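You operate a simulated robot arm through the tools that you are given. There is no shell and no other tool. Be economical: measure what you need, move in short steps, check, and stop when the job is done.

You are at the controls of a simulated robot arm. One attempt, no reset.

JOB
Stop and switch off the lift, then wipe the pink smear off its shelf.
Fine: black switch to STOP, red switch OFF; use the blue wipe lying on the vice bench and put it back. What is to be rubbed or washed off counts as gone when no trace of it is left.

It is judged by the outcome, as a careful person would: the job done as asked, and still so three seconds after it is handed in. It fails if anything else is knocked over, pushed out of place, dropped, spilled or broken.

ROBOT AND FRAMES
A 7-joint arm with a two-finger gripper, on a carriage that runs on a rail from [-0.009, -1.563] to [0.005, 0.817] (x, y) and turns from -117 to 215 degrees about z. Base frame: it is fixed where the carriage stands at the start and does not move with it; the origin is on the floor, on the carriage's upright axis, x ahead of it, y to its left, z up; the surface under the hand at the start is at about z = 0.86. Units: m, degrees, N and s.
Its first joint turns from -149.0 to 149.0 degrees. Places, roughly: black switch [0.7, 0.7, 0.9]; lift shelf [0.8, 0, 0.7]; red switch [0.7, 0.5, 0.9]; yellow wipe [1, 2.75, 0.75]. Payload 2.45 kg.
The TCP is the grasp point between the finger pads, 0.026 m short of the fingertips. In the tool frame z runs along the fingers and y along their closing line. Largest opening 0.096 m; the body of the gripper starts 0.069 m behind the TCP.
Orientation is that of the tool frame in the base frame, as a unit quaternion [w, x, y, z]. With the fingers straight down and closing along the base's y, the tool's x points along the base's -x, its y along +y and its z along -z.

CONTROLS
- The arm moves only by the tool servo_tool. Its argument "plan" is a list that holds one entry, the list of rows, each a list of 7 numbers: the shift along the tool's x, y, z in m, then the turn, a rotation vector about the tool's x, y, z in degrees, then the closure, from 0 (fully open) to 1 (shut). In form: [[[tx, ty, tz, ax, ay, az, gripper], ...]]. A call has 1 to 10 rows; each row shifts and turns the commanded pose from where the row before left it, along the tool's axes as they then stand. A row lasts 0.2 s, in which the tool goes at most 0.05 m and 8.6 degrees; a call with a longer step from one row to the next is refused whole, and so is a gripper value outside its range. Where a pose cannot be reached the arm comes as near as it can. A force on the tool above 40 N (or 10 N above the force at the start of the call, whichever is more), or a blocked arm, ends the call early, and 0.2 s more pass. The fingers move at their own pace and stop on an object; they squeeze with about 24 N. The grip force told is the motor's: it shows also when the fingers shut on nothing. Time passes only in rows, and 0.2 s behind the last, so rows that do not move let the fingers close. The reply holds the time, the measured pose of the TCP, the force on the tool along the base axes, the opening and the grip force, in the units named above and with some noise, with the torque about the TCP (base axes, N m) and any sound that the robot's microphone picked up.
- Cameras (640 x 400 px; columns grow to the right, rows downward): "scene" is now at [0.0371, 0.172, 1.6218]; the picture's right is [0.04, -1.00, 0.00], its down [-0.72, -0.03, -0.70] and it looks along [0.70, 0.03, -0.72] (base axes); focal length 248 px, centre (320, 200). "wrist" rides on the gripper at [0.082, 0.003, -0.098] in the tool frame; the picture's right is [-0.04, 1.00, 0.00], its down [-0.73, -0.03, -0.68] and it looks along [-0.68, -0.03, 0.73] (tool axes); focal length 256 px, centre (320, 200). There is no depth. A picture from a camera that has moved, and an enlarged one, comes with that camera's place and axes in the base frame and with its lens.
- capture(camera): a new picture of that camera. The clock stands still meanwhile.
- lift_body(by): slides the trunk up (or, below 0, down) by that many m; the arm and the scene camera ride with it, the base frame stays. It gives what a move gives, with no picture.
- base_move(legs): drives the robot by 1 to 6 legs, each [ahead, left, turn to the left] in m, m and degrees, along the robot's own axes; the way and the turn of a leg run together, so that a leg with both is an arc; at most 1.5 m and 180 degrees a leg. The arm and the cameras ride along, it lands a little off, and it stops where it bumps. It keeps to its track: a leg is cut to what the track allows. It gives what a move gives.
- pan_tilt(pan, tilt): turns the head with the scene camera to pan (to the left, within 155 degrees either way) and tilt (down, from -29 to 69), counted from straight ahead of the robot. It gives what a move gives.
- enlarge(camera, box): a new picture of the part [left, top, right, bottom] of that camera's present view, enlarged. The clock stands still meanwhile.
- job_done(): hands the job in; it is judged then, once.

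Go step by step. Nothing tells you exact positions but the pictures and the camera data: compare them with the known pose of the tool, close in by small moves and look again before you grip or let go. The budget is 120 turns and 90 pictures, counting those below and the enlarged ones. Unless the task says otherwise, let go and move clear before handing in, and close with one line.

The tools are called after "Call:" as name(argument=value, ...) on one line, values as JSON. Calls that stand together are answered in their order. servo_tool: Moves the arm, as the interface text tells. Its arguments: {"type":"object","properties":{"plan":{"type":"array","items":{"type":"array","items":{"type":"array","items":{"type":"number"}}}}},"required":["plan"]} The other tools are called the same way: lift_body (by) slides the trunk up or down; base_move (legs) drives the base; pan_tilt (pan, tilt) turns the head that bears the scene camera; capture (camera) takes a picture; enlarge (camera, box) takes an enlarged picture of a part of a camera's view; job_done () hands the job in.

At the start:

```text
time_s: 0.0
tcp_pos: [0.6137, 0.675, 1.1567]
ee_rot: [0.0, 0.0, 1.0, -0.001]
wrist_force: [0.5, 0.1, 1.0]
torque: [0.02, 0.0, -0.02]
opening: 0.0956
gripper_force: 0.0
trunk travel left (down, up): [-0.625, 0.085]
robot x, y, heading: [-0.0023, -0.0003, 0.2]
head pan, tilt: [2.3, 45.8]
```

scene: 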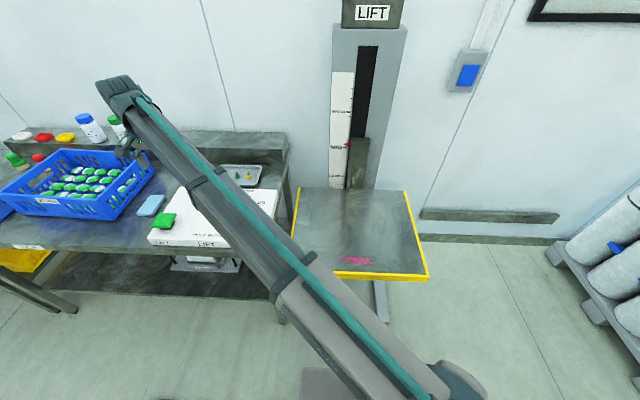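
wrist: 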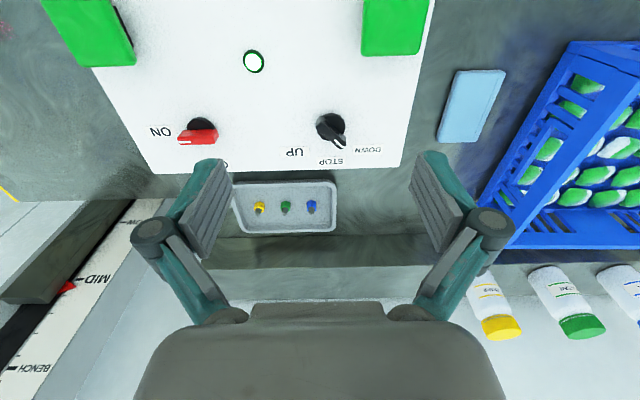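

I see the control panel with a red and a black switch, the lift shelf with the pink smear, and a light blue pad on the bench beside the panel. I'll look closer at the panel and around for the vice bench.

Call:
enlarge(camera="wrist", box=[80, 0, 520, 275])

Call:
enlarge(camera="scene", box=[260, 0, 460, 300])

Call:
pan_tilt(pan=70, tilt=35)

Call:
capture(camera="scene")

Call:
pan_tilt(pan=-60, tilt=35)

Call:
capture(camera="scene")

```text
1.45 times, centred on (300, 138) of wrist
camera zoom: at [0.5316, 0.6798, 1.2546], right [0.04, 1.0, 0.0], down [0.73, -0.03, 0.68], along [0.68, -0.03, -0.73], focal length 372 px, centre (349, 291)
```

zoom: 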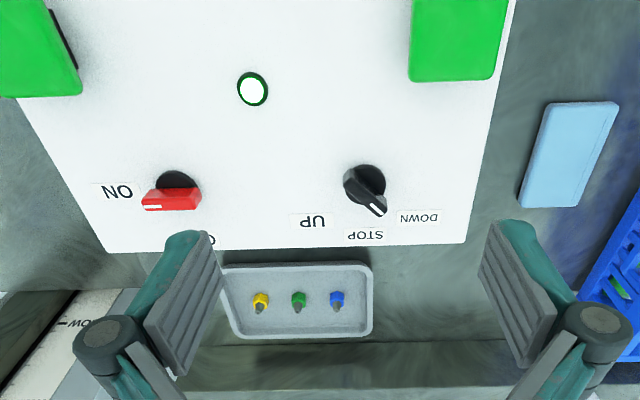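

```text
1.33 times, centred on (360, 150) of scene
camera zoom: at [0.0371, 0.172, 1.6218], right [0.04, -1.0, 0.0], down [-0.72, -0.03, -0.7], along [0.7, 0.03, -0.72], focal length 330 px, centre (267, 267)
```

zoom: 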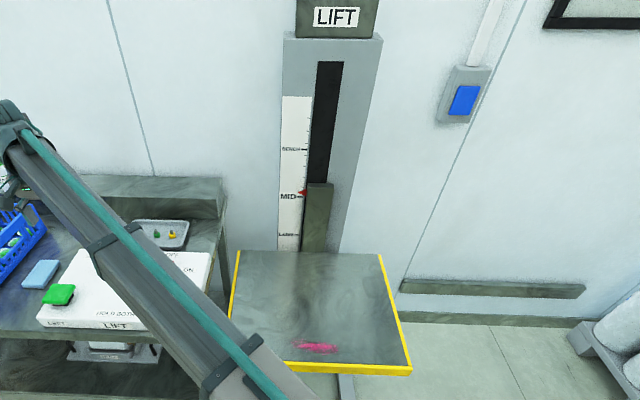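

```text
time_s: 1.4
tcp_pos: [0.6142, 0.6762, 1.1576]
ee_rot: [-0.001, 0.0, 1.0, 0.0]
wrist_force: [0.4, -0.7, 0.3]
torque: [-0.01, -0.01, 0.0]
opening: 0.096
gripper_force: 0.2
trunk travel left (down, up): [-0.625, 0.085]
robot x, y, heading: [-0.003, 0.0017, -0.1]
head pan, tilt: [70.0, 35.0]
```

```text
85 pictures are left
camera scene: at [-0.0133, 0.2514, 1.6378], right [0.94, -0.34, 0.0], down [-0.2, -0.54, -0.82], along [0.28, 0.77, -0.57], focal length 248 px, centre (320, 200)
```

scene: 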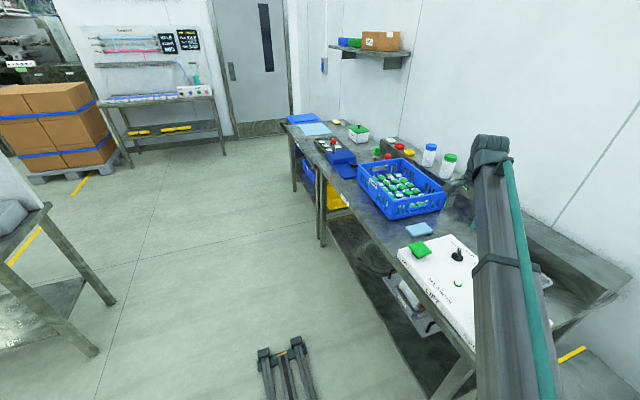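

```text
time_s: 3.5
tcp_pos: [0.6148, 0.6766, 1.1575]
ee_rot: [0.0, 0.0, 1.0, 0.0]
wrist_force: [-0.4, -0.6, -0.5]
torque: [-0.01, -0.01, 0.02]
opening: 0.096
gripper_force: 0.2
trunk travel left (down, up): [-0.625, 0.085]
robot x, y, heading: [0.0018, 0.0005, 0.1]
head pan, tilt: [-60.0, 35.0]
```

```text
84 pictures are left
camera scene: at [0.0006, 0.0925, 1.6378], right [-0.87, -0.5, 0.0], down [-0.29, 0.5, -0.82], along [0.41, -0.71, -0.57], focal length 248 px, centre (320, 200)
```

scene: 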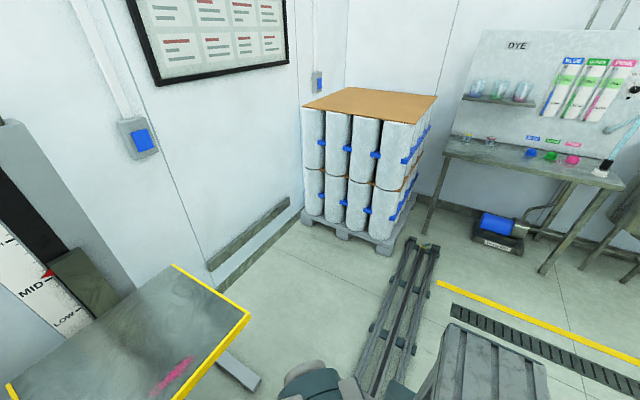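

The lift panel carries text and the wall has a notice board. The vice is not found yet, so I'll look behind and read the notice.

Call:
enlarge(camera="scene", box=[120, 0, 300, 100])

Call:
pan_tilt(pan=-140, tilt=30)

Call:
capture(camera="scene")

Call:
pan_tilt(pan=140, tilt=30)

Call:
capture(camera="scene")

```text
3.56 times, centred on (210, 50) of scene
camera zoom: at [0.0006, 0.0925, 1.6378], right [-0.87, -0.5, 0.0], down [-0.29, 0.5, -0.82], along [0.41, -0.71, -0.57], focal length 880 px, centre (711, 733)
```

zoom: 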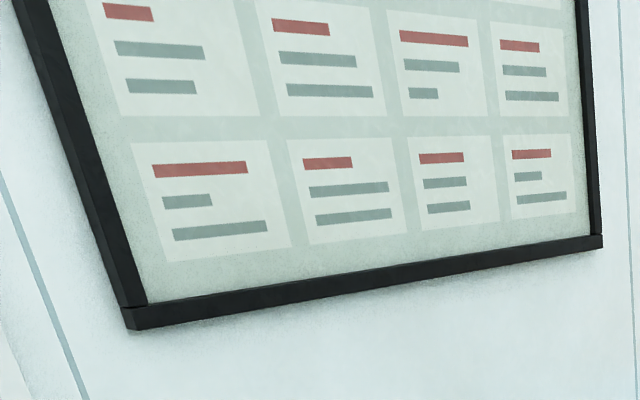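

```text
time_s: 5.0
tcp_pos: [0.6121, 0.6768, 1.1571]
ee_rot: [0.0, 0.0, 1.0, 0.0]
wrist_force: [0.6, 0.4, 0.0]
torque: [0.01, 0.0, 0.03]
opening: 0.0959
gripper_force: 0.1
trunk travel left (down, up): [-0.625, 0.085]
robot x, y, heading: [0.0009, -0.0011, -0.0]
head pan, tilt: [-140.0, 30.0]
```

```text
82 pictures are left
camera scene: at [-0.1127, 0.1105, 1.6456], right [-0.64, 0.77, 0.0], down [0.38, 0.32, -0.87], along [-0.66, -0.56, -0.5], focal length 248 px, centre (320, 200)
```

scene: 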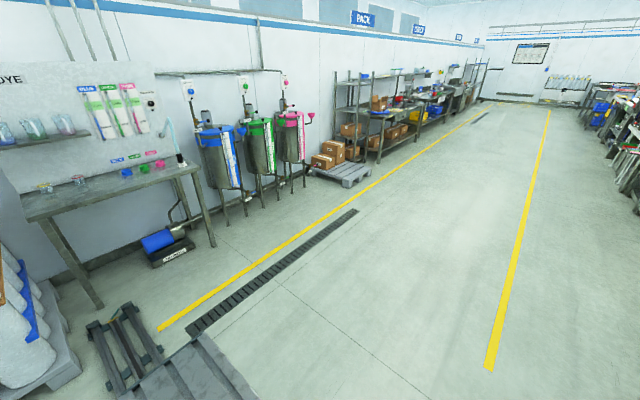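

```text
time_s: 8.9
tcp_pos: [0.6142, 0.6762, 1.1577]
ee_rot: [0.0, 0.0, 1.0, 0.0]
wrist_force: [-0.3, -0.2, 0.7]
torque: [0.0, 0.0, -0.02]
opening: 0.096
gripper_force: 0.1
trunk travel left (down, up): [-0.625, 0.085]
robot x, y, heading: [-0.0023, -0.0016, 0.1]
head pan, tilt: [140.0, 30.0]
```

```text
81 pictures are left
camera scene: at [-0.1128, 0.2269, 1.6456], right [0.64, 0.77, 0.0], down [0.38, -0.32, -0.87], along [-0.66, 0.56, -0.5], focal length 248 px, centre (320, 200)
```

scene: 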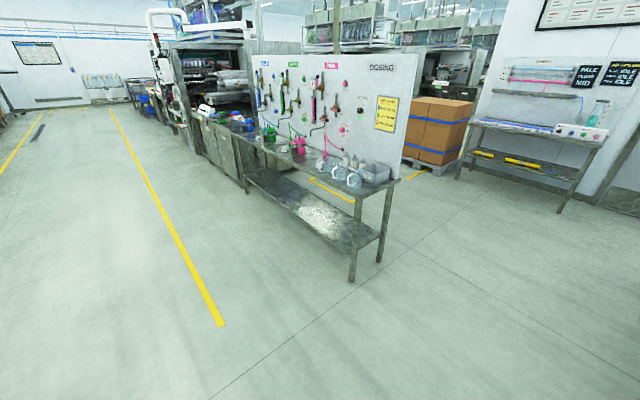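

No vice there; the left bench has a blue object at its edge that could be one. I'll look at that.

Call:
pan_tilt(pan=65, tilt=30)

Call:
enlarge(camera="scene", box=[230, 70, 470, 220])

Call:
enlarge(camera="scene", box=[310, 180, 550, 330])

```text
time_s: 10.4
tcp_pos: [0.6152, 0.6765, 1.1576]
ee_rot: [-0.001, 0.0, 1.0, 0.0]
wrist_force: [0.2, -0.3, -0.2]
torque: [0.01, 0.02, -0.03]
opening: 0.0961
gripper_force: 0.2
trunk travel left (down, up): [-0.625, 0.085]
robot x, y, heading: [0.004, 0.0013, -0.1]
head pan, tilt: [65.0, 30.0]
```

```text
2.67 times, centred on (350, 145) of scene
camera zoom: at [-0.0053, 0.2507, 1.6456], right [0.91, -0.42, 0.0], down [-0.21, -0.45, -0.87], along [0.37, 0.79, -0.5], focal length 660 px, centre (240, 347)
```

zoom: 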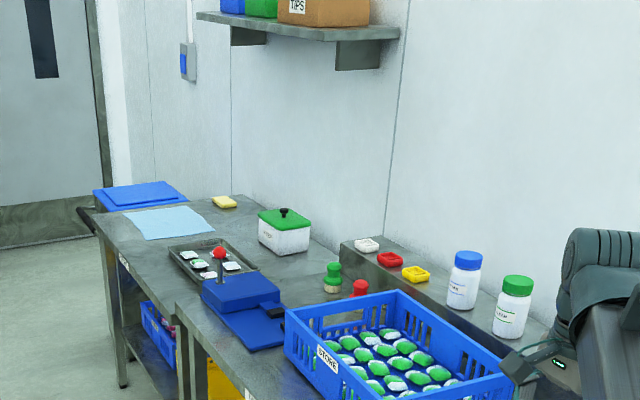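

```text
2.67 times, centred on (430, 255) of scene
camera zoom: at [-0.0053, 0.2507, 1.6456], right [0.91, -0.42, 0.0], down [-0.21, -0.45, -0.87], along [0.37, 0.79, -0.5], focal length 660 px, centre (27, 53)
```

zoom: 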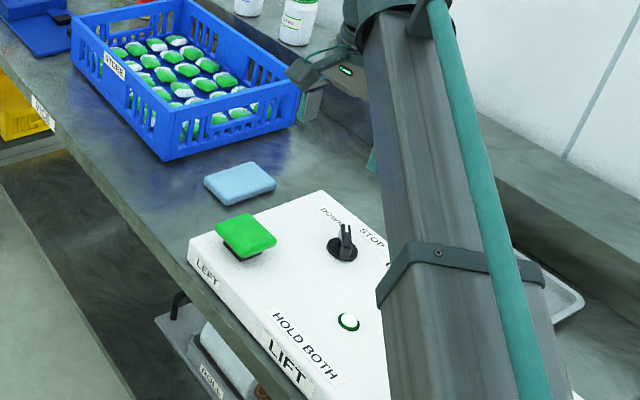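

The blue device with the lever on this bench seems to be the vice; I'll read the bench edge label to confirm which bench the light blue pad lies on.

Call:
enlarge(camera="scene", box=[310, 195, 350, 220])

Call:
enlarge(camera="scene", box=[265, 135, 345, 185])

```text
16.00 times, centred on (330, 208) of scene
camera zoom: at [-0.0053, 0.2507, 1.6456], right [0.91, -0.42, 0.0], down [-0.21, -0.45, -0.87], along [0.37, 0.79, -0.5], focal length 3962 px, centre (160, 80)
```

zoom: 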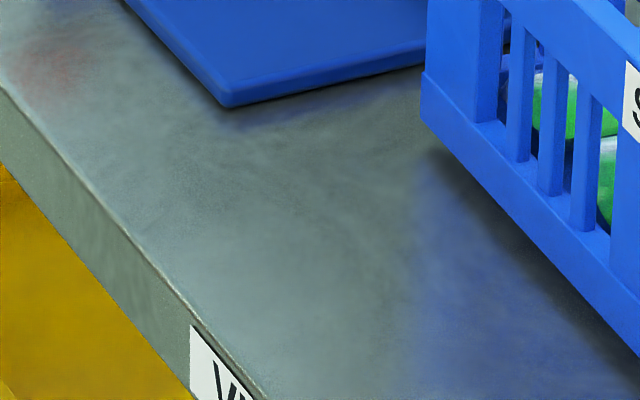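

```text
8.00 times, centred on (305, 160) of scene
camera zoom: at [-0.0053, 0.2507, 1.6456], right [0.91, -0.42, 0.0], down [-0.21, -0.45, -0.87], along [0.37, 0.79, -0.5], focal length 1981 px, centre (440, 520)
```

zoom: 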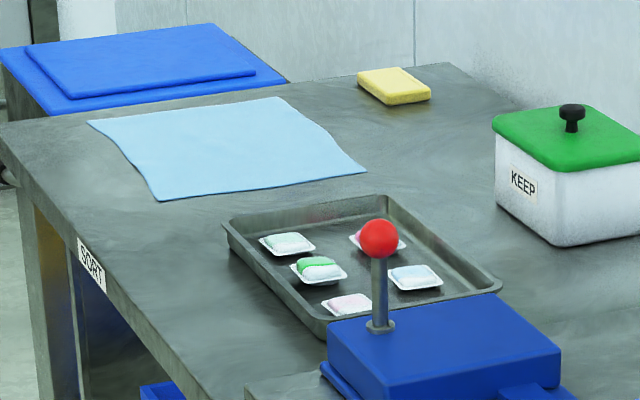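

The light blue pad lies on the bench labelled VICE, so that is the wipe (the yellow one is on SORT). Black switch is about (0.72, 0.69), red about (0.715, 0.48). I'll move over the black switch for a closer look.

Call:
servo_tool(plan=[[[-0.03, 0.004, 0.03, 0, 0, 0, 0], [-0.03, 0.004, 0.03, 0, 0, 0, 0], [-0.03, 0.004, 0.03, 0, 0, 0, 0], [0, 0, 0, 0, 0, 0, 0]]])

Call:
capture(camera="wrist")

```text
time_s: 11.4
tcp_pos: [0.7043, 0.6873, 1.0678]
ee_rot: [0.0, 0.0, 1.0, 0.001]
wrist_force: [-0.4, -0.5, -0.9]
torque: [-0.01, 0.03, 0.01]
opening: 0.096
gripper_force: 0.0
trunk travel left (down, up): [-0.625, 0.085]
robot x, y, heading: [-0.0017, 0.0004, 0.1]
head pan, tilt: [65.0, 30.0]
```

```text
76 pictures are left
camera wrist: at [0.6218, 0.6911, 1.1654], right [0.04, 1.0, 0.0], down [0.73, -0.03, 0.68], along [0.68, -0.03, -0.73], focal length 256 px, centre (320, 200)
```

wrist: 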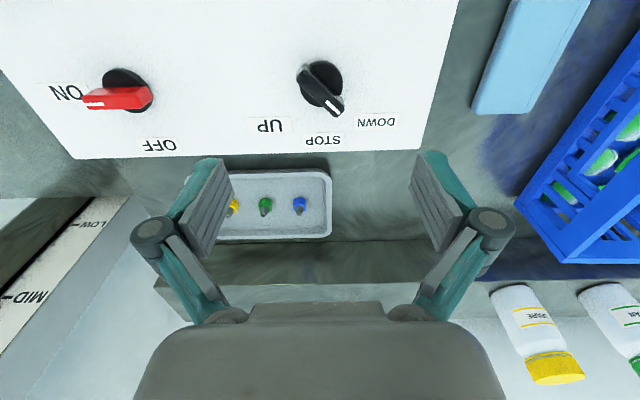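

The panel top is near z 0.91; the black handle points about 35–40° toward DOWN, and STOP lies straight toward the wall (+x). I'll align the fingers across the handle and come lower.

Call:
servo_tool(plan=[[[0, 0.001, 0.02, 0, 0, -8, 0.2], [0, 0, 0.02, 0, 0, -8, 0.2], [0, 0, 0.02, 0, 0, -8, 0.2], [0, 0, 0, 0, 0, -8, 0.2], [0, 0, 0, 0, 0, -6, 0.2], [0, 0, 0, 0, 0, 0, 0.2]]])

Call:
capture(camera="wrist")

```text
time_s: 12.8
tcp_pos: [0.7047, 0.6899, 1.0069]
ee_rot: [0.0, -0.327, 0.945, 0.001]
wrist_force: [0.6, 0.4, 0.8]
torque: [0.01, 0.02, 0.01]
opening: 0.077
gripper_force: 0.1
trunk travel left (down, up): [-0.625, 0.085]
robot x, y, heading: [0.0014, -0.0008, 0.2]
head pan, tilt: [65.0, 30.0]
```

```text
75 pictures are left
camera wrist: at [0.6373, 0.6421, 1.1046], right [-0.59, 0.81, 0.0], down [0.6, 0.43, 0.68], along [0.55, 0.4, -0.73], focal length 256 px, centre (320, 200)
```

wrist: 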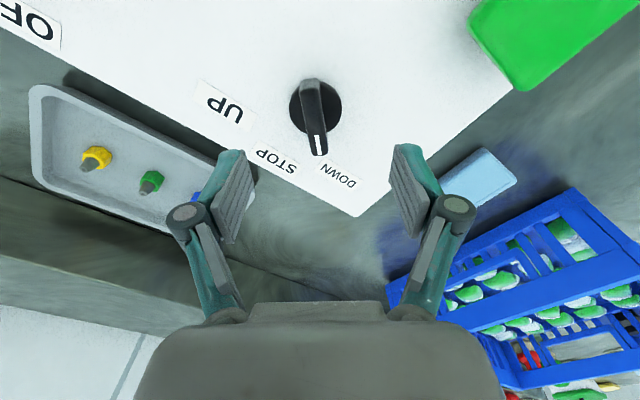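

The handle points about 45° (DOWN). I'll turn the last few degrees, centre, and lower the fingers around it.

Call:
servo_tool(plan=[[[0, 0, 0, 0, 0, -6, 0.2], [0.003, -0.0015, 0.02, 0, 0, 0, 0.2], [0, 0, 0.02, 0, 0, 0, 0.2], [0, 0, 0.012, 0, 0, 0, 0.2], [0, 0, 0, 0, 0, 0, 0.2]]])

Call:
capture(camera="wrist")

```text
time_s: 14.0
tcp_pos: [0.7033, 0.6857, 0.9549]
ee_rot: [0.0, -0.375, 0.927, 0.0]
wrist_force: [0.5, 0.3, 0.4]
torque: [0.01, 0.02, 0.04]
opening: 0.077
gripper_force: 0.1
trunk travel left (down, up): [-0.625, 0.085]
robot x, y, heading: [0.0004, 0.0008, 0.2]
head pan, tilt: [65.0, 30.0]
```

```text
74 pictures are left
camera wrist: at [0.6411, 0.632, 1.0525], right [-0.67, 0.75, 0.0], down [0.55, 0.49, 0.68], along [0.51, 0.45, -0.73], focal length 256 px, centre (320, 200)
```

wrist: 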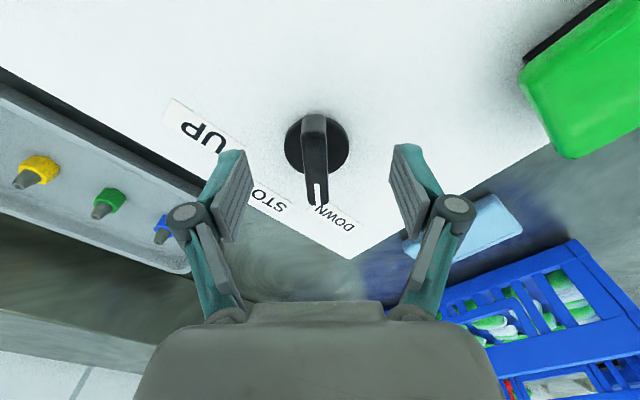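

The fingers straddle the handle. I'll lower 6 mm, grip, and turn 45° to STOP.

Call:
servo_tool(plan=[[[0, 0, 0.006, 0, 0, 0, 0.2], [0, 0, 0, 0, 0, 0, 0.6], [0, 0, 0, 0, 0, 0, 0.9], [0, 0, 0, 0, 0, 0, 1], [0, 0, 0, 0, 0, 0, 1], [0, 0, 0, 0, 0, 0, 1]]])

```text
time_s: 15.4
tcp_pos: [0.7051, 0.6844, 0.9478]
ee_rot: [0.001, -0.374, 0.928, 0.0]
wrist_force: [5.9, -8.0, -1.9]
torque: [-0.13, -0.33, 0.0]
opening: 0.0138
gripper_force: 40.1
trunk travel left (down, up): [-0.625, 0.085]
robot x, y, heading: [0.0013, -0.0023, -0.1]
head pan, tilt: [65.0, 30.0]
```

Gripped (14 mm). Now turn to STOP.

Call:
servo_tool(plan=[[[0, 0, 0, 0, 0, 7.5, 1], [0, 0, 0, 0, 0, 7.5, 1], [0, 0, 0, 0, 0, 7.5, 1], [0, 0, 0, 0, 0, 7.5, 1], [0, 0, 0, 0, 0, 7.5, 1], [0, 0, 0, 0, 0, 6.5, 1], [0, 0, 0, 0, 0, 0, 1]]])

Call:
capture(camera="wrist")

```text
time_s: 17.0
tcp_pos: [0.703, 0.6894, 0.9487]
ee_rot: [0.001, 0.0, 1.0, 0.001]
wrist_force: [9.0, 10.2, 3.9]
torque: [0.31, 0.87, 0.03]
opening: 0.0142
gripper_force: 40.4
trunk travel left (down, up): [-0.625, 0.085]
robot x, y, heading: [0.0018, 0.0013, -0.1]
head pan, tilt: [65.0, 30.0]
```

```text
73 pictures are left
camera wrist: at [0.6208, 0.6918, 1.0466], right [0.04, 1.0, 0.0], down [0.73, -0.03, 0.68], along [0.68, -0.03, -0.73], focal length 256 px, centre (320, 200)
```

wrist: 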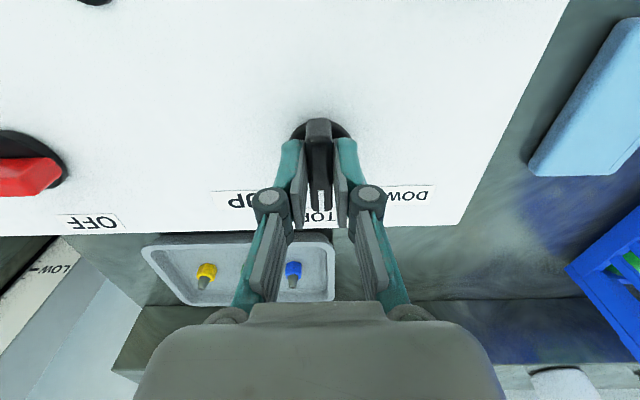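

The handle points to STOP. I'll open, rise straight up, and check both switches.

Call:
servo_tool(plan=[[[0, 0, 0, 0, 0, 0, 0.6], [0, 0, 0, 0, 0, 0, 0.3], [0, 0, -0.04, 0, 0, 0, 0.3], [0, 0, -0.05, 0, 0, 0, 0.3], [0, -0.05, -0.02, 0, 0, 0, 0.3], [0, -0.05, 0, 0, 0, 0, 0.3], [0, -0.05, 0, 0, 0, 0, 0.3], [0, 0, 0, 0, 0, 0, 0.3]]])

Call:
capture(camera="wrist")

```text
refused: row 5 steps farther than a row can; nothing moved
```

```text
72 pictures are left
camera wrist: at [0.6208, 0.6918, 1.0466], right [0.04, 1.0, 0.0], down [0.73, -0.03, 0.68], along [0.68, -0.03, -0.73], focal length 256 px, centre (320, 200)
```

wrist: 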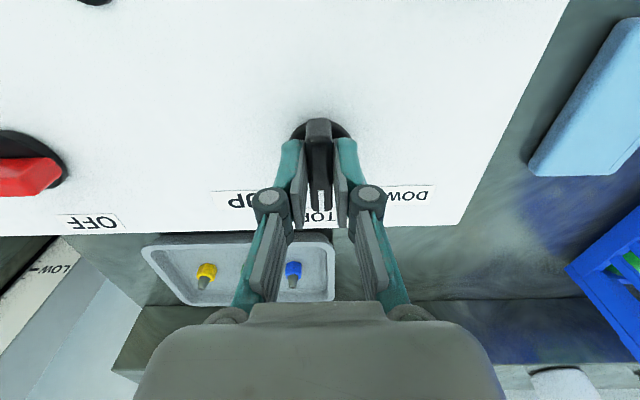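

The step was too long, so nothing moved. I'll repeat it with shorter rows.

Call:
servo_tool(plan=[[[0, 0, 0, 0, 0, 0, 0.6], [0, 0, 0, 0, 0, 0, 0.3], [0, 0, -0.04, 0, 0, 0, 0.3], [0, 0, -0.045, 0, 0, 0, 0.3], [0, -0.04, -0.015, 0, 0, 0, 0.3], [0, -0.045, 0, 0, 0, 0, 0.3], [0, -0.045, 0, 0, 0, 0, 0.3], [0, 0, 0, 0, 0, 0, 0.3]]])

Call:
capture(camera="wrist")

```text
time_s: 18.8
tcp_pos: [0.703, 0.5558, 1.05]
ee_rot: [0.001, 0.0, 1.0, -0.001]
wrist_force: [-0.1, 0.0, 0.6]
torque: [0.02, 0.02, -0.03]
opening: 0.0671
gripper_force: 0.1
trunk travel left (down, up): [-0.625, 0.085]
robot x, y, heading: [0.0008, 0.0041, -0.0]
head pan, tilt: [65.0, 30.0]
```

```text
71 pictures are left
camera wrist: at [0.6205, 0.5593, 1.1462], right [0.04, 1.0, 0.0], down [0.73, -0.03, 0.68], along [0.68, -0.03, -0.73], focal length 256 px, centre (320, 200)
```

wrist: 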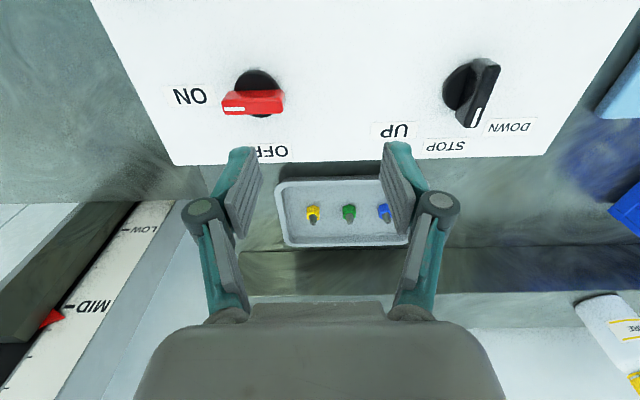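

Red knob centre is about (0.704, 0.503), pointing to ON (-y), with OFF toward the wall. I'll zoom on the black knob to check that it seated on STOP, while turning the tool 90° over the red one.

Call:
enlarge(camera="wrist", box=[360, 30, 560, 155])

Call:
servo_tool(plan=[[[0, -0.053, 0, 0, 0, 0, 0.3]]])

```text
3.20 times, centred on (460, 92) of wrist
camera zoom: at [0.6205, 0.5593, 1.1462], right [0.04, 1.0, 0.0], down [0.73, -0.03, 0.68], along [0.68, -0.03, -0.73], focal length 819 px, centre (-128, 544)
```

zoom: 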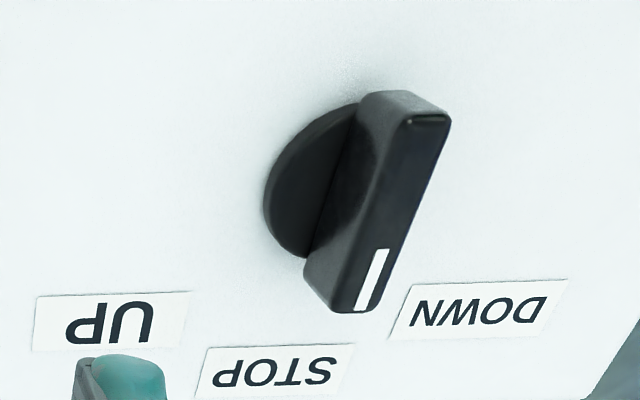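

```text
refused: row 1 steps farther than a row can; nothing moved
```

Black is on STOP (within a few degrees). Now over the red knob, turning the tool 90°.

Call:
servo_tool(plan=[[[0, -0.03, 0, 0, 0, 0, 0.3], [-0.001, -0.023, 0, 0, 0, 8, 0.3], [0, 0, 0, 0, 0, 8.5, 0.3], [0, 0, 0, 0, 0, 8.5, 0.3], [0, 0, 0, 0, 0, 8.5, 0.3], [0, 0, 0, 0, 0, 8.5, 0.3], [0, 0, 0, 0, 0, 8, 0.3], [0, 0, 0, 0, 0, 8, 0.3], [0, 0, 0, 0, 0, 8, 0.3], [0, 0, 0, 0, 0, 8, 0.3]]])

Call:
servo_tool(plan=[[[0, 0, 0.02, 0, 0, 8, 0.3], [0, 0, 0.02, 0, 0, 8, 0.3], [0, 0, 0.02, 0, 0, 0, 0.3], [0, 0, 0, 0, 0, 0, 0.3]]])

Call:
capture(camera="wrist")

```text
time_s: 21.0
tcp_pos: [0.7042, 0.5035, 1.0495]
ee_rot: [-0.001, 0.603, 0.798, 0.0]
wrist_force: [-0.9, -0.9, 0.2]
torque: [0.0, -0.02, 0.01]
opening: 0.0672
gripper_force: 0.1
trunk travel left (down, up): [-0.625, 0.085]
robot x, y, heading: [-0.0005, 0.0008, 0.2]
head pan, tilt: [65.0, 30.0]
```

```text
time_s: 22.0
tcp_pos: [0.7043, 0.5023, 0.9874]
ee_rot: [0.0, 0.707, 0.707, 0.001]
wrist_force: [0.4, -0.9, 0.2]
torque: [0.0, -0.01, 0.02]
opening: 0.0672
gripper_force: 0.0
trunk travel left (down, up): [-0.625, 0.085]
robot x, y, heading: [-0.0011, 0.0035, 0.2]
head pan, tilt: [65.0, 30.0]
```

```text
69 pictures are left
camera wrist: at [0.7065, 0.5846, 1.0859], right [1.0, -0.04, 0.0], down [-0.03, -0.73, 0.68], along [-0.03, -0.68, -0.73], focal length 256 px, centre (320, 200)
```

wrist: 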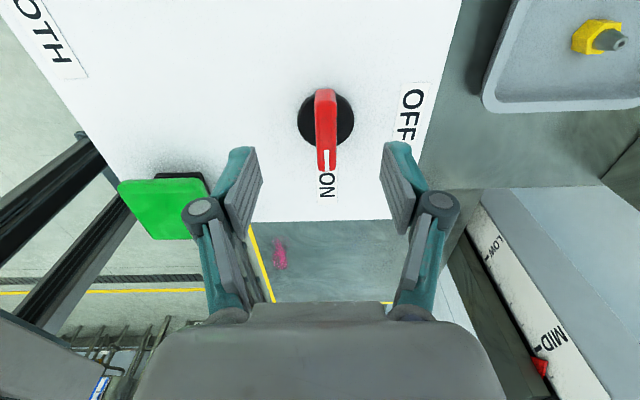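

Well aligned. Lower, grip, and turn -90° to OFF.

Call:
servo_tool(plan=[[[0, 0.002, 0.02, 0, 0, 0, 0.3], [0, 0, 0.019, 0, 0, 0, 0.3], [0, 0, 0, 0, 0, 0, 0.6], [0, 0, 0, 0, 0, 0, 0.9], [0, 0, 0, 0, 0, 0, 1], [0, 0, 0, 0, 0, 0, 1], [0, 0, 0, 0, 0, 0, 1]]])

Call:
servo_tool(plan=[[[0, 0, 0, 0, 0, -8, 1], [0, 0, 0, 0, 0, -8, 1], [0, 0, 0, 0, 0, -8, 1], [0, 0, 0, 0, 0, -8, 1], [0, 0, 0, 0, 0, -8, 1], [0, 0, 0, 0, 0, -8, 1]]])

```text
time_s: 23.6
tcp_pos: [0.7079, 0.502, 0.9496]
ee_rot: [0.001, 0.708, 0.706, 0.0]
wrist_force: [12.8, 1.8, 2.9]
torque: [0.07, -0.35, 0.06]
opening: 0.0141
gripper_force: 40.3
trunk travel left (down, up): [-0.625, 0.085]
robot x, y, heading: [-0.0008, 0.0003, -0.3]
head pan, tilt: [65.0, 30.0]
```

```text
time_s: 25.0
tcp_pos: [0.704, 0.5021, 0.9493]
ee_rot: [-0.001, 0.357, 0.934, -0.003]
wrist_force: [-6.9, -10.7, -9.9]
torque: [-0.67, -0.22, -0.04]
opening: 0.0139
gripper_force: 40.8
trunk travel left (down, up): [-0.625, 0.085]
robot x, y, heading: [-0.001, -0.0015, -0.0]
head pan, tilt: [65.0, 30.0]
heard: click
```

A click was heard at about 48°. I'll continue the rest toward OFF.

Call:
servo_tool(plan=[[[0, 0, 0, 0, 0, -8, 1], [0, 0, 0, 0, 0, -8, 1], [0, 0, 0, 0, 0, -8, 1], [0, 0, 0, 0, 0, -8, 1], [0, 0, 0, 0, 0, -8, 1], [0, 0, 0, 0, 0, -3, 1], [0, 0, 0, 0, 0, 0, 1]]])

Call:
servo_tool(plan=[[[0, 0, 0, 0, 0, 0, 0.6], [0, 0, 0, 0, 0, 0, 0.3], [0, 0, -0.04, 0, 0, 0, 0.3], [0, 0, -0.045, 0, 0, 0, 0.3], [0, 0.045, -0.015, 0, 0, 0, 0], [0, 0.045, -0.01, 0, 0, 0, 0], [0, 0, 0, 0, 0, 0, 0]]])

Call:
capture(camera="wrist")

```text
time_s: 26.0
tcp_pos: [0.7031, 0.4996, 0.9503]
ee_rot: [-0.005, 0.094, 0.996, -0.005]
wrist_force: [-2.1, -1.6, -2.0]
torque: [-0.25, -0.22, -0.02]
opening: 0.0141
gripper_force: 40.6
trunk travel left (down, up): [-0.625, 0.085]
robot x, y, heading: [-0.0001, 0.0022, -0.1]
head pan, tilt: [65.0, 30.0]
stopped in row 5: the force on the tool passed its limit at 40 N (the readings are from after the stop); the commanded pose is now the measured one
```

```text
time_s: 27.6
tcp_pos: [0.7213, 0.59, 1.0595]
ee_rot: [-0.004, 0.094, 0.996, -0.004]
wrist_force: [-0.2, -0.5, 0.0]
torque: [-0.01, 0.05, -0.01]
opening: 0.0958
gripper_force: 0.0
trunk travel left (down, up): [-0.625, 0.085]
robot x, y, heading: [-0.0005, -0.0009, -0.1]
head pan, tilt: [65.0, 30.0]
```

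```text
68 pictures are left
camera wrist: at [0.642, 0.6089, 1.1567], right [0.23, 0.97, -0.01], down [0.72, -0.16, 0.67], along [0.66, -0.16, -0.74], focal length 256 px, centre (320, 200)
```

wrist: 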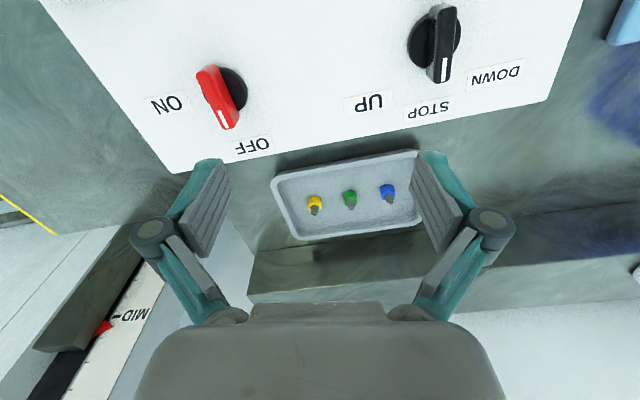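

The turn stopped a little early on force. I'll zoom in on the red knob to see whether it is fully at OFF.

Call:
enlarge(camera="wrist", box=[150, 40, 310, 140])

Call:
enlarge(camera="wrist", box=[370, 0, 530, 100])

```text
4.00 times, centred on (230, 90) of wrist
camera zoom: at [0.642, 0.6089, 1.1567], right [0.23, 0.97, -0.01], down [0.72, -0.16, 0.67], along [0.66, -0.16, -0.74], focal length 1024 px, centre (680, 640)
```

zoom: 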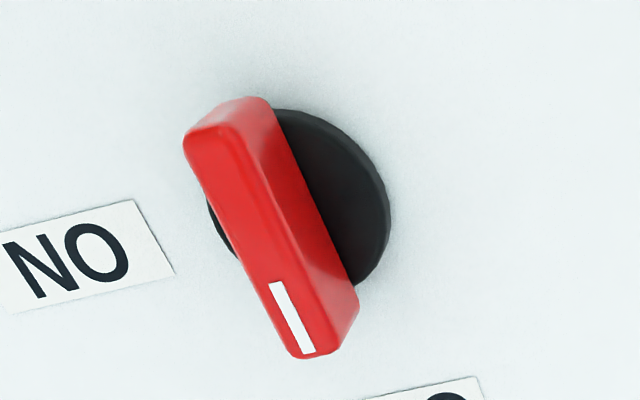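

```text
4.00 times, centred on (450, 50) of wrist
camera zoom: at [0.642, 0.6089, 1.1567], right [0.23, 0.97, -0.01], down [0.72, -0.16, 0.67], along [0.66, -0.16, -0.74], focal length 1024 px, centre (-200, 800)
```

zoom: 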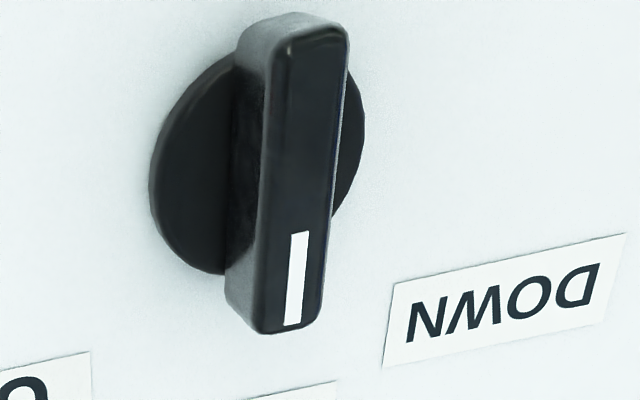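

Both switches are set: red within ~3° of OFF, black on STOP. Now I'll move over toward the blue wipe for a closer look.

Call:
servo_tool(plan=[[[0, 0.045, 0, 0, 0, -5.4, 0], [0, 0.045, 0, 0, 0, -5.4, 0], [0.01, 0.045, 0, 0, 0, 0, 0], [0.01, 0.045, 0, 0, 0, 0, 0], [0.01, 0.045, 0, 0, 0, 0, 0], [0.01, 0.045, 0, 0, 0, 0, 0], [0, 0.02, 0, 0, 0, 0, 0], [0, 0, 0, 0, 0, 0, 0]]])

Call:
capture(camera="wrist")

```text
time_s: 29.4
tcp_pos: [0.6646, 0.84, 1.0477]
ee_rot: [-0.003, 0.001, 1.0, -0.002]
wrist_force: [-0.4, 0.8, -0.4]
torque: [0.02, -0.03, 0.01]
opening: 0.0961
gripper_force: 0.0
out of reach, approached as far as the arm can: row 5, 6, 7
trunk travel left (down, up): [-0.625, 0.085]
robot x, y, heading: [-0.0011, 0.0013, 0.2]
head pan, tilt: [65.0, 30.0]
```

```text
65 pictures are left
camera wrist: at [0.583, 0.8433, 1.1468], right [0.04, 1.0, 0.0], down [0.74, -0.03, 0.67], along [0.67, -0.03, -0.74], focal length 256 px, centre (320, 200)
```

wrist: 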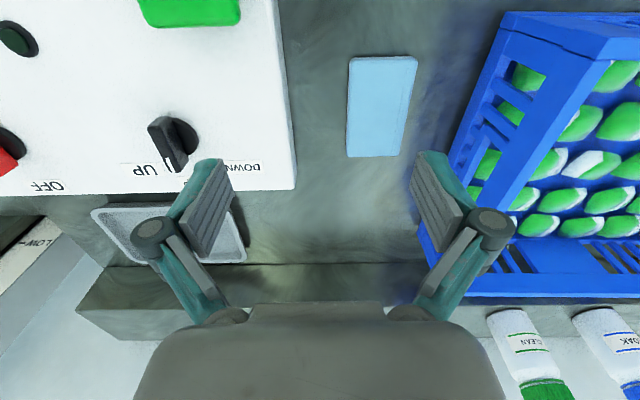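

The wipe is about 0.105 × 0.07 m, centred near (0.698, 0.90), with good clearance from the basket and panel. It's at the edge of reach, so I'll tuck the hand back and drive left.

Call:
servo_tool(plan=[[[0, -0.035, -0.03, 0, 0, 0, 0], [0, -0.035, -0.03, 0, 0, 0, 0], [0, -0.045, 0, 0, 0, 0, 0], [0, -0.045, 0, 0, 0, 0, 0], [0, -0.045, 0, 0, 0, 0, 0], [0, -0.045, 0, 0, 0, 0, 0], [0, 0, 0, 0, 0, 0, 0]]])

Call:
base_move(legs=[[0, 0.33, 0]])

Call:
capture(camera="wrist")

```text
time_s: 31.0
tcp_pos: [0.6661, 0.5902, 1.1118]
ee_rot: [-0.004, 0.0, 1.0, -0.002]
wrist_force: [0.0, 0.1, 0.5]
torque: [0.03, 0.02, 0.01]
opening: 0.0961
gripper_force: 0.0
trunk travel left (down, up): [-0.625, 0.085]
robot x, y, heading: [-0.0019, 0.0001, 0.1]
head pan, tilt: [65.0, 30.0]
```

```text
time_s: 33.2
tcp_pos: [0.6681, 0.9181, 1.1097]
ee_rot: [-0.004, 0.0, 1.0, -0.004]
wrist_force: [0.0, -0.3, 0.3]
torque: [-0.04, 0.01, -0.03]
opening: 0.0963
gripper_force: 0.2
trunk travel left (down, up): [-0.625, 0.085]
robot x, y, heading: [0.0031, 0.3285, -0.1]
head pan, tilt: [65.0, 30.0]
```

```text
64 pictures are left
camera wrist: at [0.5869, 0.9229, 1.2085], right [0.04, 1.0, -0.01], down [0.74, -0.03, 0.67], along [0.67, -0.03, -0.74], focal length 256 px, centre (320, 200)
```

wrist: 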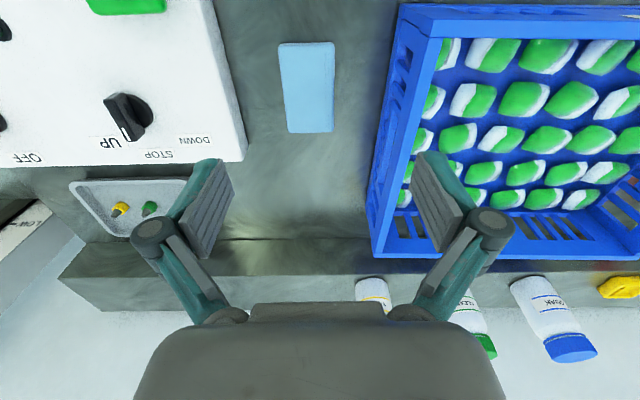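

Wipe top is near z 0.87, centre (0.700, 0.903), aligned with x. Descending over it.

Call:
servo_tool(plan=[[[-0.016, -0.008, 0.04, 0, 0, 0, 0], [-0.016, -0.007, 0.04, 0, 0, 0, 0], [0, 0, 0.04, 0, 0, 0, 0], [0, 0, 0.03, 0, 0, 0, 0], [0, 0, 0, 0, 0, 0, 0]]])

Call:
capture(camera="wrist")

```text
time_s: 34.4
tcp_pos: [0.699, 0.901, 0.9611]
ee_rot: [-0.003, 0.001, 1.0, -0.003]
wrist_force: [0.3, 0.5, 0.0]
torque: [-0.01, -0.02, -0.01]
opening: 0.0961
gripper_force: 0.2
trunk travel left (down, up): [-0.625, 0.085]
robot x, y, heading: [0.0035, 0.3273, 0.2]
head pan, tilt: [65.0, 30.0]
```

```text
63 pictures are left
camera wrist: at [0.6173, 0.9063, 1.059], right [0.04, 1.0, -0.01], down [0.74, -0.03, 0.67], along [0.67, -0.03, -0.74], focal length 256 px, centre (320, 200)
```

wrist: 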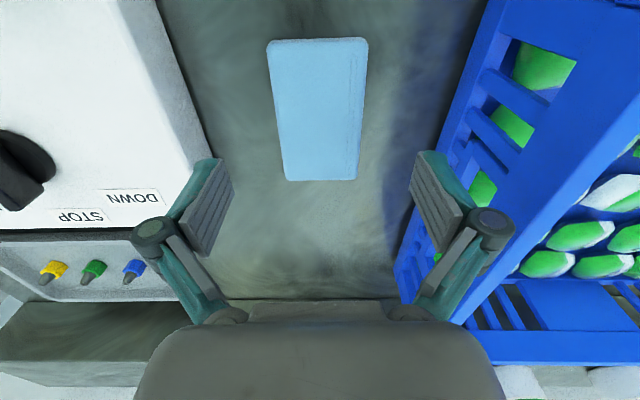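

Centred within a few mm. Lowering further in small steps toward the bench.

Call:
servo_tool(plan=[[[-0.006, 0.001, 0.03, 0, 0, 0, 0], [0, 0, 0.03, 0, 0, 0, 0], [0, 0, 0.01, 0, 0, 0, 0], [0, 0, 0, 0, 0, 0, 0]]])

Call:
capture(camera="wrist")

```text
time_s: 35.4
tcp_pos: [0.7043, 0.903, 0.8902]
ee_rot: [-0.003, 0.001, 1.0, -0.004]
wrist_force: [0.4, -0.1, 0.1]
torque: [-0.01, -0.01, -0.01]
opening: 0.096
gripper_force: 0.1
trunk travel left (down, up): [-0.625, 0.085]
robot x, y, heading: [0.006, 0.3276, 0.1]
head pan, tilt: [65.0, 30.0]
```

```text
62 pictures are left
camera wrist: at [0.623, 0.9074, 0.9878], right [0.04, 1.0, -0.01], down [0.74, -0.03, 0.67], along [0.67, -0.03, -0.74], focal length 256 px, centre (320, 200)
```

wrist: 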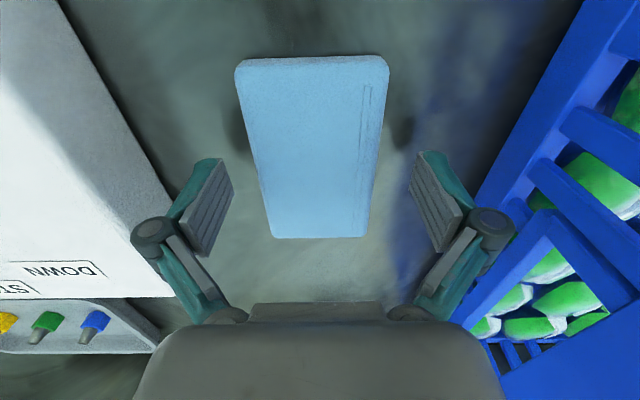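

Still above the bench, well centred. Lowering gently until contact.

Call:
servo_tool(plan=[[[0, 0, 0.005, 0, 0, 0, 0], [0, 0, 0.004, 0, 0, 0, 0], [0, 0, 0, 0, 0, 0, 0]]])

Call:
capture(camera="wrist")

```text
time_s: 36.2
tcp_pos: [0.7063, 0.9023, 0.8814]
ee_rot: [-0.004, 0.001, 1.0, -0.004]
wrist_force: [-0.8, 0.5, -0.8]
torque: [0.04, 0.0, -0.02]
opening: 0.0959
gripper_force: 0.1
trunk travel left (down, up): [-0.625, 0.085]
robot x, y, heading: [0.0007, 0.3291, -0.3]
head pan, tilt: [65.0, 30.0]
```

```text
61 pictures are left
camera wrist: at [0.623, 0.9074, 0.9792], right [0.04, 1.0, -0.01], down [0.74, -0.03, 0.67], along [0.67, -0.03, -0.74], focal length 256 px, centre (320, 200)
```

wrist: 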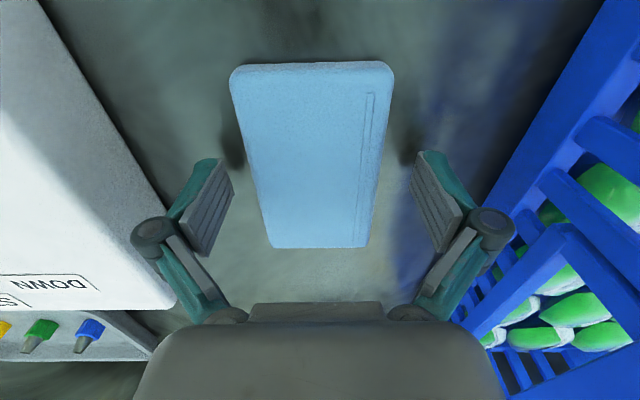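

The tips are a few mm above the bench and overlap the pad's sides, a good grip height for wiping. Closing.

Call:
servo_tool(plan=[[[0, 0, 0.001, 0, 0, 0, 0.15], [0, 0, 0, 0, 0, 0, 0.3], [0, 0, 0, 0, 0, 0, 0.5], [0, 0, 0, 0, 0, 0, 0.7], [0, 0, 0, 0, 0, 0, 0.7]]])

Call:
capture(camera="wrist")

```text
time_s: 37.4
tcp_pos: [0.7047, 0.9039, 0.8817]
ee_rot: [-0.003, -0.001, 1.0, -0.003]
wrist_force: [3.2, 8.0, 15.3]
torque: [0.63, -0.1, -0.07]
opening: 0.0652
gripper_force: 24.3
trunk travel left (down, up): [-0.625, 0.085]
robot x, y, heading: [0.0012, 0.3255, -0.1]
head pan, tilt: [65.0, 30.0]
```

```text
60 pictures are left
camera wrist: at [0.6225, 0.9079, 0.9796], right [0.04, 1.0, 0.0], down [0.74, -0.03, 0.68], along [0.67, -0.03, -0.74], focal length 256 px, centre (320, 200)
```

wrist: 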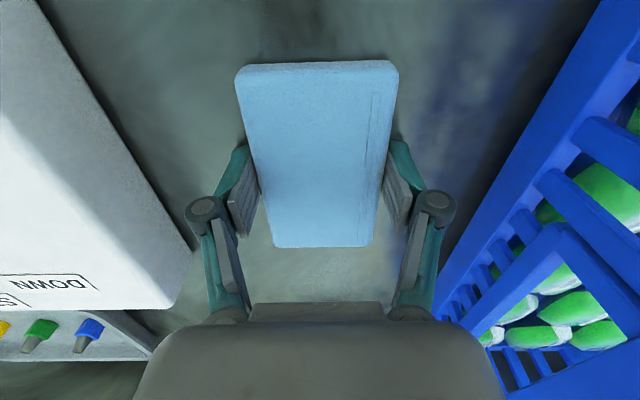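

Gripped, 65 mm wide. Lifting straight up; the put-back pose is TCP (0.705, 0.904, 0.882).

Call:
servo_tool(plan=[[[0, 0, -0.02, 0, 0, 0, 0.7], [0, 0, -0.04, 0, 0, 0, 0.7], [0, 0, -0.045, 0, 0, 0, 0.7], [0, 0, -0.045, 0, 0, 0, 0.7], [0, 0, -0.045, 0, 0, 0, 0.7], [0, 0, -0.04, 0, 0, 0, 0.7], [0, 0, 0, 0, 0, 0, 0.7]]])

Call:
capture(camera="wrist")

Call:
pan_tilt(pan=-20, tilt=50)

Call:
capture(camera="scene")

```text
time_s: 39.0
tcp_pos: [0.707, 0.9051, 1.1169]
ee_rot: [-0.004, 0.001, 1.0, -0.004]
wrist_force: [0.2, 1.0, -0.4]
torque: [0.01, 0.0, 0.02]
opening: 0.0647
gripper_force: 23.9
trunk travel left (down, up): [-0.625, 0.085]
robot x, y, heading: [0.0027, 0.3281, 0.0]
head pan, tilt: [65.0, 30.0]
```

```text
59 pictures are left
camera wrist: at [0.6251, 0.9087, 1.2143], right [0.04, 1.0, -0.01], down [0.74, -0.03, 0.67], along [0.67, -0.03, -0.74], focal length 256 px, centre (320, 200)
```

wrist: 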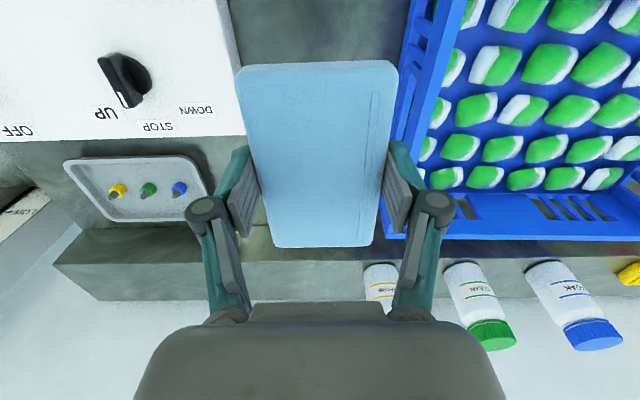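

```text
time_s: 40.6
tcp_pos: [0.7071, 0.9037, 1.1168]
ee_rot: [-0.005, 0.0, 1.0, -0.004]
wrist_force: [0.1, -0.1, -0.1]
torque: [0.0, 0.0, 0.01]
opening: 0.0647
gripper_force: 23.4
trunk travel left (down, up): [-0.625, 0.085]
robot x, y, heading: [0.0013, 0.3314, 0.0]
head pan, tilt: [-20.0, 50.0]
```

```text
58 pictures are left
camera scene: at [0.031, 0.4714, 1.6161], right [-0.34, -0.94, 0.0], down [-0.72, 0.26, -0.64], along [0.6, -0.22, -0.77], focal length 248 px, centre (320, 200)
```

scene: 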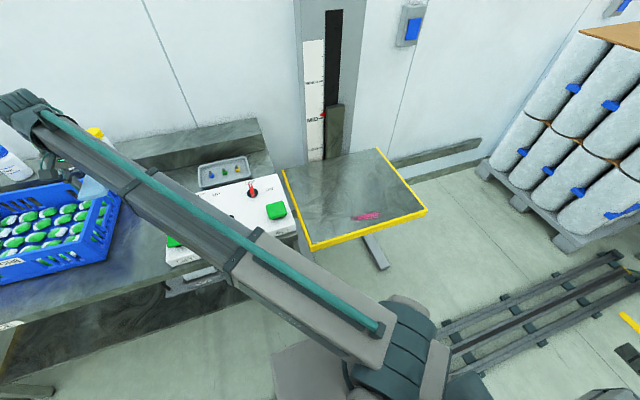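

The smear is near (0.585, 0.04, 0.704), roughly 0.15 m long along y. I'll drive right with the wipe held high, and bring it over the shelf.

Call:
base_move(legs=[[0, -0.43, 0]])

Call:
servo_tool(plan=[[[0.01, -0.045, 0, 0, 0, 0, 0.7], [0.01, -0.045, 0, 0, 0, 0, 0.7], [0.01, -0.045, 0, 0, 0, 0, 0.7], [0.01, -0.045, 0, 0, 0, 0, 0.7], [0.01, -0.045, 0, 0, 0, 0, 0.7], [0.01, -0.045, 0, 0, 0, 0, 0.7], [0.01, -0.045, 0, 0, 0, 0, 0.7], [0.01, -0.045, 0, 0, 0, 0, 0.7], [0, 0, 0, 0, 0, 0, 0.7]]])

Call:
capture(camera="wrist")

Call:
capture(camera="scene")

```text
time_s: 43.2
tcp_pos: [0.7045, 0.4709, 1.1159]
ee_rot: [-0.003, 0.001, 1.0, -0.003]
wrist_force: [0.4, -0.5, -0.2]
torque: [0.05, 0.0, 0.04]
opening: 0.0645
gripper_force: 24.4
trunk travel left (down, up): [-0.625, 0.085]
robot x, y, heading: [-0.0008, -0.105, -0.0]
head pan, tilt: [-20.0, 50.0]
```

```text
time_s: 45.2
tcp_pos: [0.6253, 0.1105, 1.1185]
ee_rot: [-0.004, 0.001, 1.0, -0.004]
wrist_force: [0.8, -0.6, 0.4]
torque: [-0.02, -0.01, 0.0]
opening: 0.0645
gripper_force: 24.1
trunk travel left (down, up): [-0.625, 0.085]
robot x, y, heading: [-0.0029, -0.108, -0.2]
head pan, tilt: [-20.0, 50.0]
```

```text
57 pictures are left
camera wrist: at [0.5429, 0.1143, 1.2175], right [0.04, 1.0, -0.01], down [0.74, -0.03, 0.67], along [0.67, -0.03, -0.74], focal length 256 px, centre (320, 200)
```

wrist: 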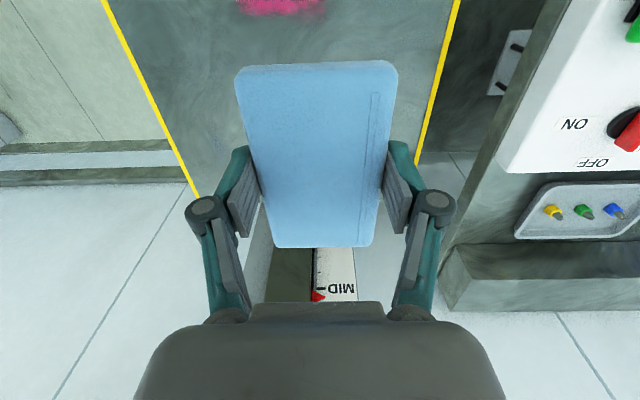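

```text
56 pictures are left
camera scene: at [0.0288, 0.0386, 1.616], right [-0.35, -0.94, 0.0], down [-0.72, 0.26, -0.64], along [0.6, -0.22, -0.77], focal length 248 px, centre (320, 200)
```

scene: 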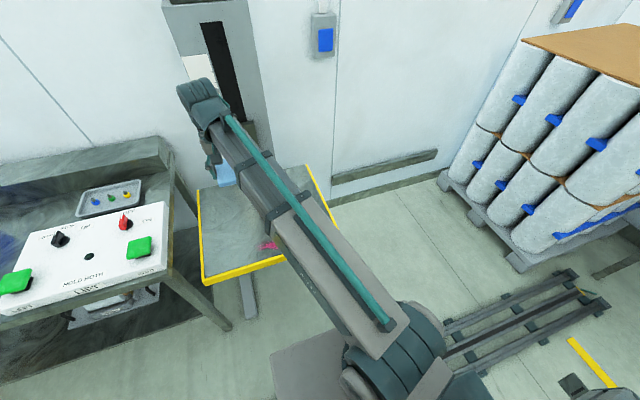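

Lowering the trunk by 0.2 m and looking at the smear from close up.

Call:
lift_body(by=-0.2)

Call:
servo_tool(plan=[[[0.035, -0.03, 0, 0, 0, 0, 0.7], [0.03, -0.03, 0, 0, 0, 0, 0.7], [0, 0, 0, 0, 0, 0, 0.7]]])

Call:
capture(camera="wrist")

Call:
capture(camera="scene")

```text
time_s: 47.4
tcp_pos: [0.6236, 0.1103, 0.9184]
ee_rot: [-0.004, 0.001, 1.0, -0.003]
wrist_force: [-0.1, 0.1, 0.1]
torque: [0.01, 0.01, 0.02]
opening: 0.065
gripper_force: 23.9
trunk travel left (down, up): [-0.425, 0.285]
robot x, y, heading: [0.0011, -0.1021, -0.1]
head pan, tilt: [-20.0, 50.0]
```

```text
time_s: 48.2
tcp_pos: [0.5587, 0.0498, 0.9201]
ee_rot: [-0.004, 0.001, 1.0, -0.004]
wrist_force: [0.3, -0.5, -0.6]
torque: [0.03, -0.02, -0.01]
opening: 0.0649
gripper_force: 23.6
trunk travel left (down, up): [-0.425, 0.285]
robot x, y, heading: [0.0015, -0.1037, -0.2]
head pan, tilt: [-20.0, 50.0]
```

```text
55 pictures are left
camera wrist: at [0.4775, 0.0546, 1.0182], right [0.04, 1.0, -0.01], down [0.74, -0.03, 0.67], along [0.67, -0.03, -0.74], focal length 256 px, centre (320, 200)
```

wrist: 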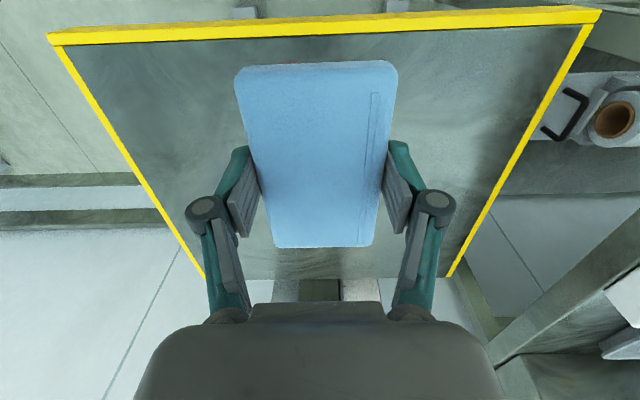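

```text
54 pictures are left
camera scene: at [0.0285, 0.0384, 1.4161], right [-0.35, -0.94, 0.0], down [-0.72, 0.26, -0.64], along [0.6, -0.22, -0.77], focal length 248 px, centre (320, 200)
```

scene: 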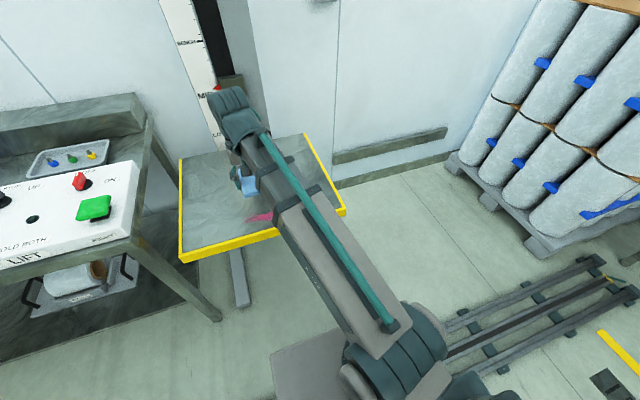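

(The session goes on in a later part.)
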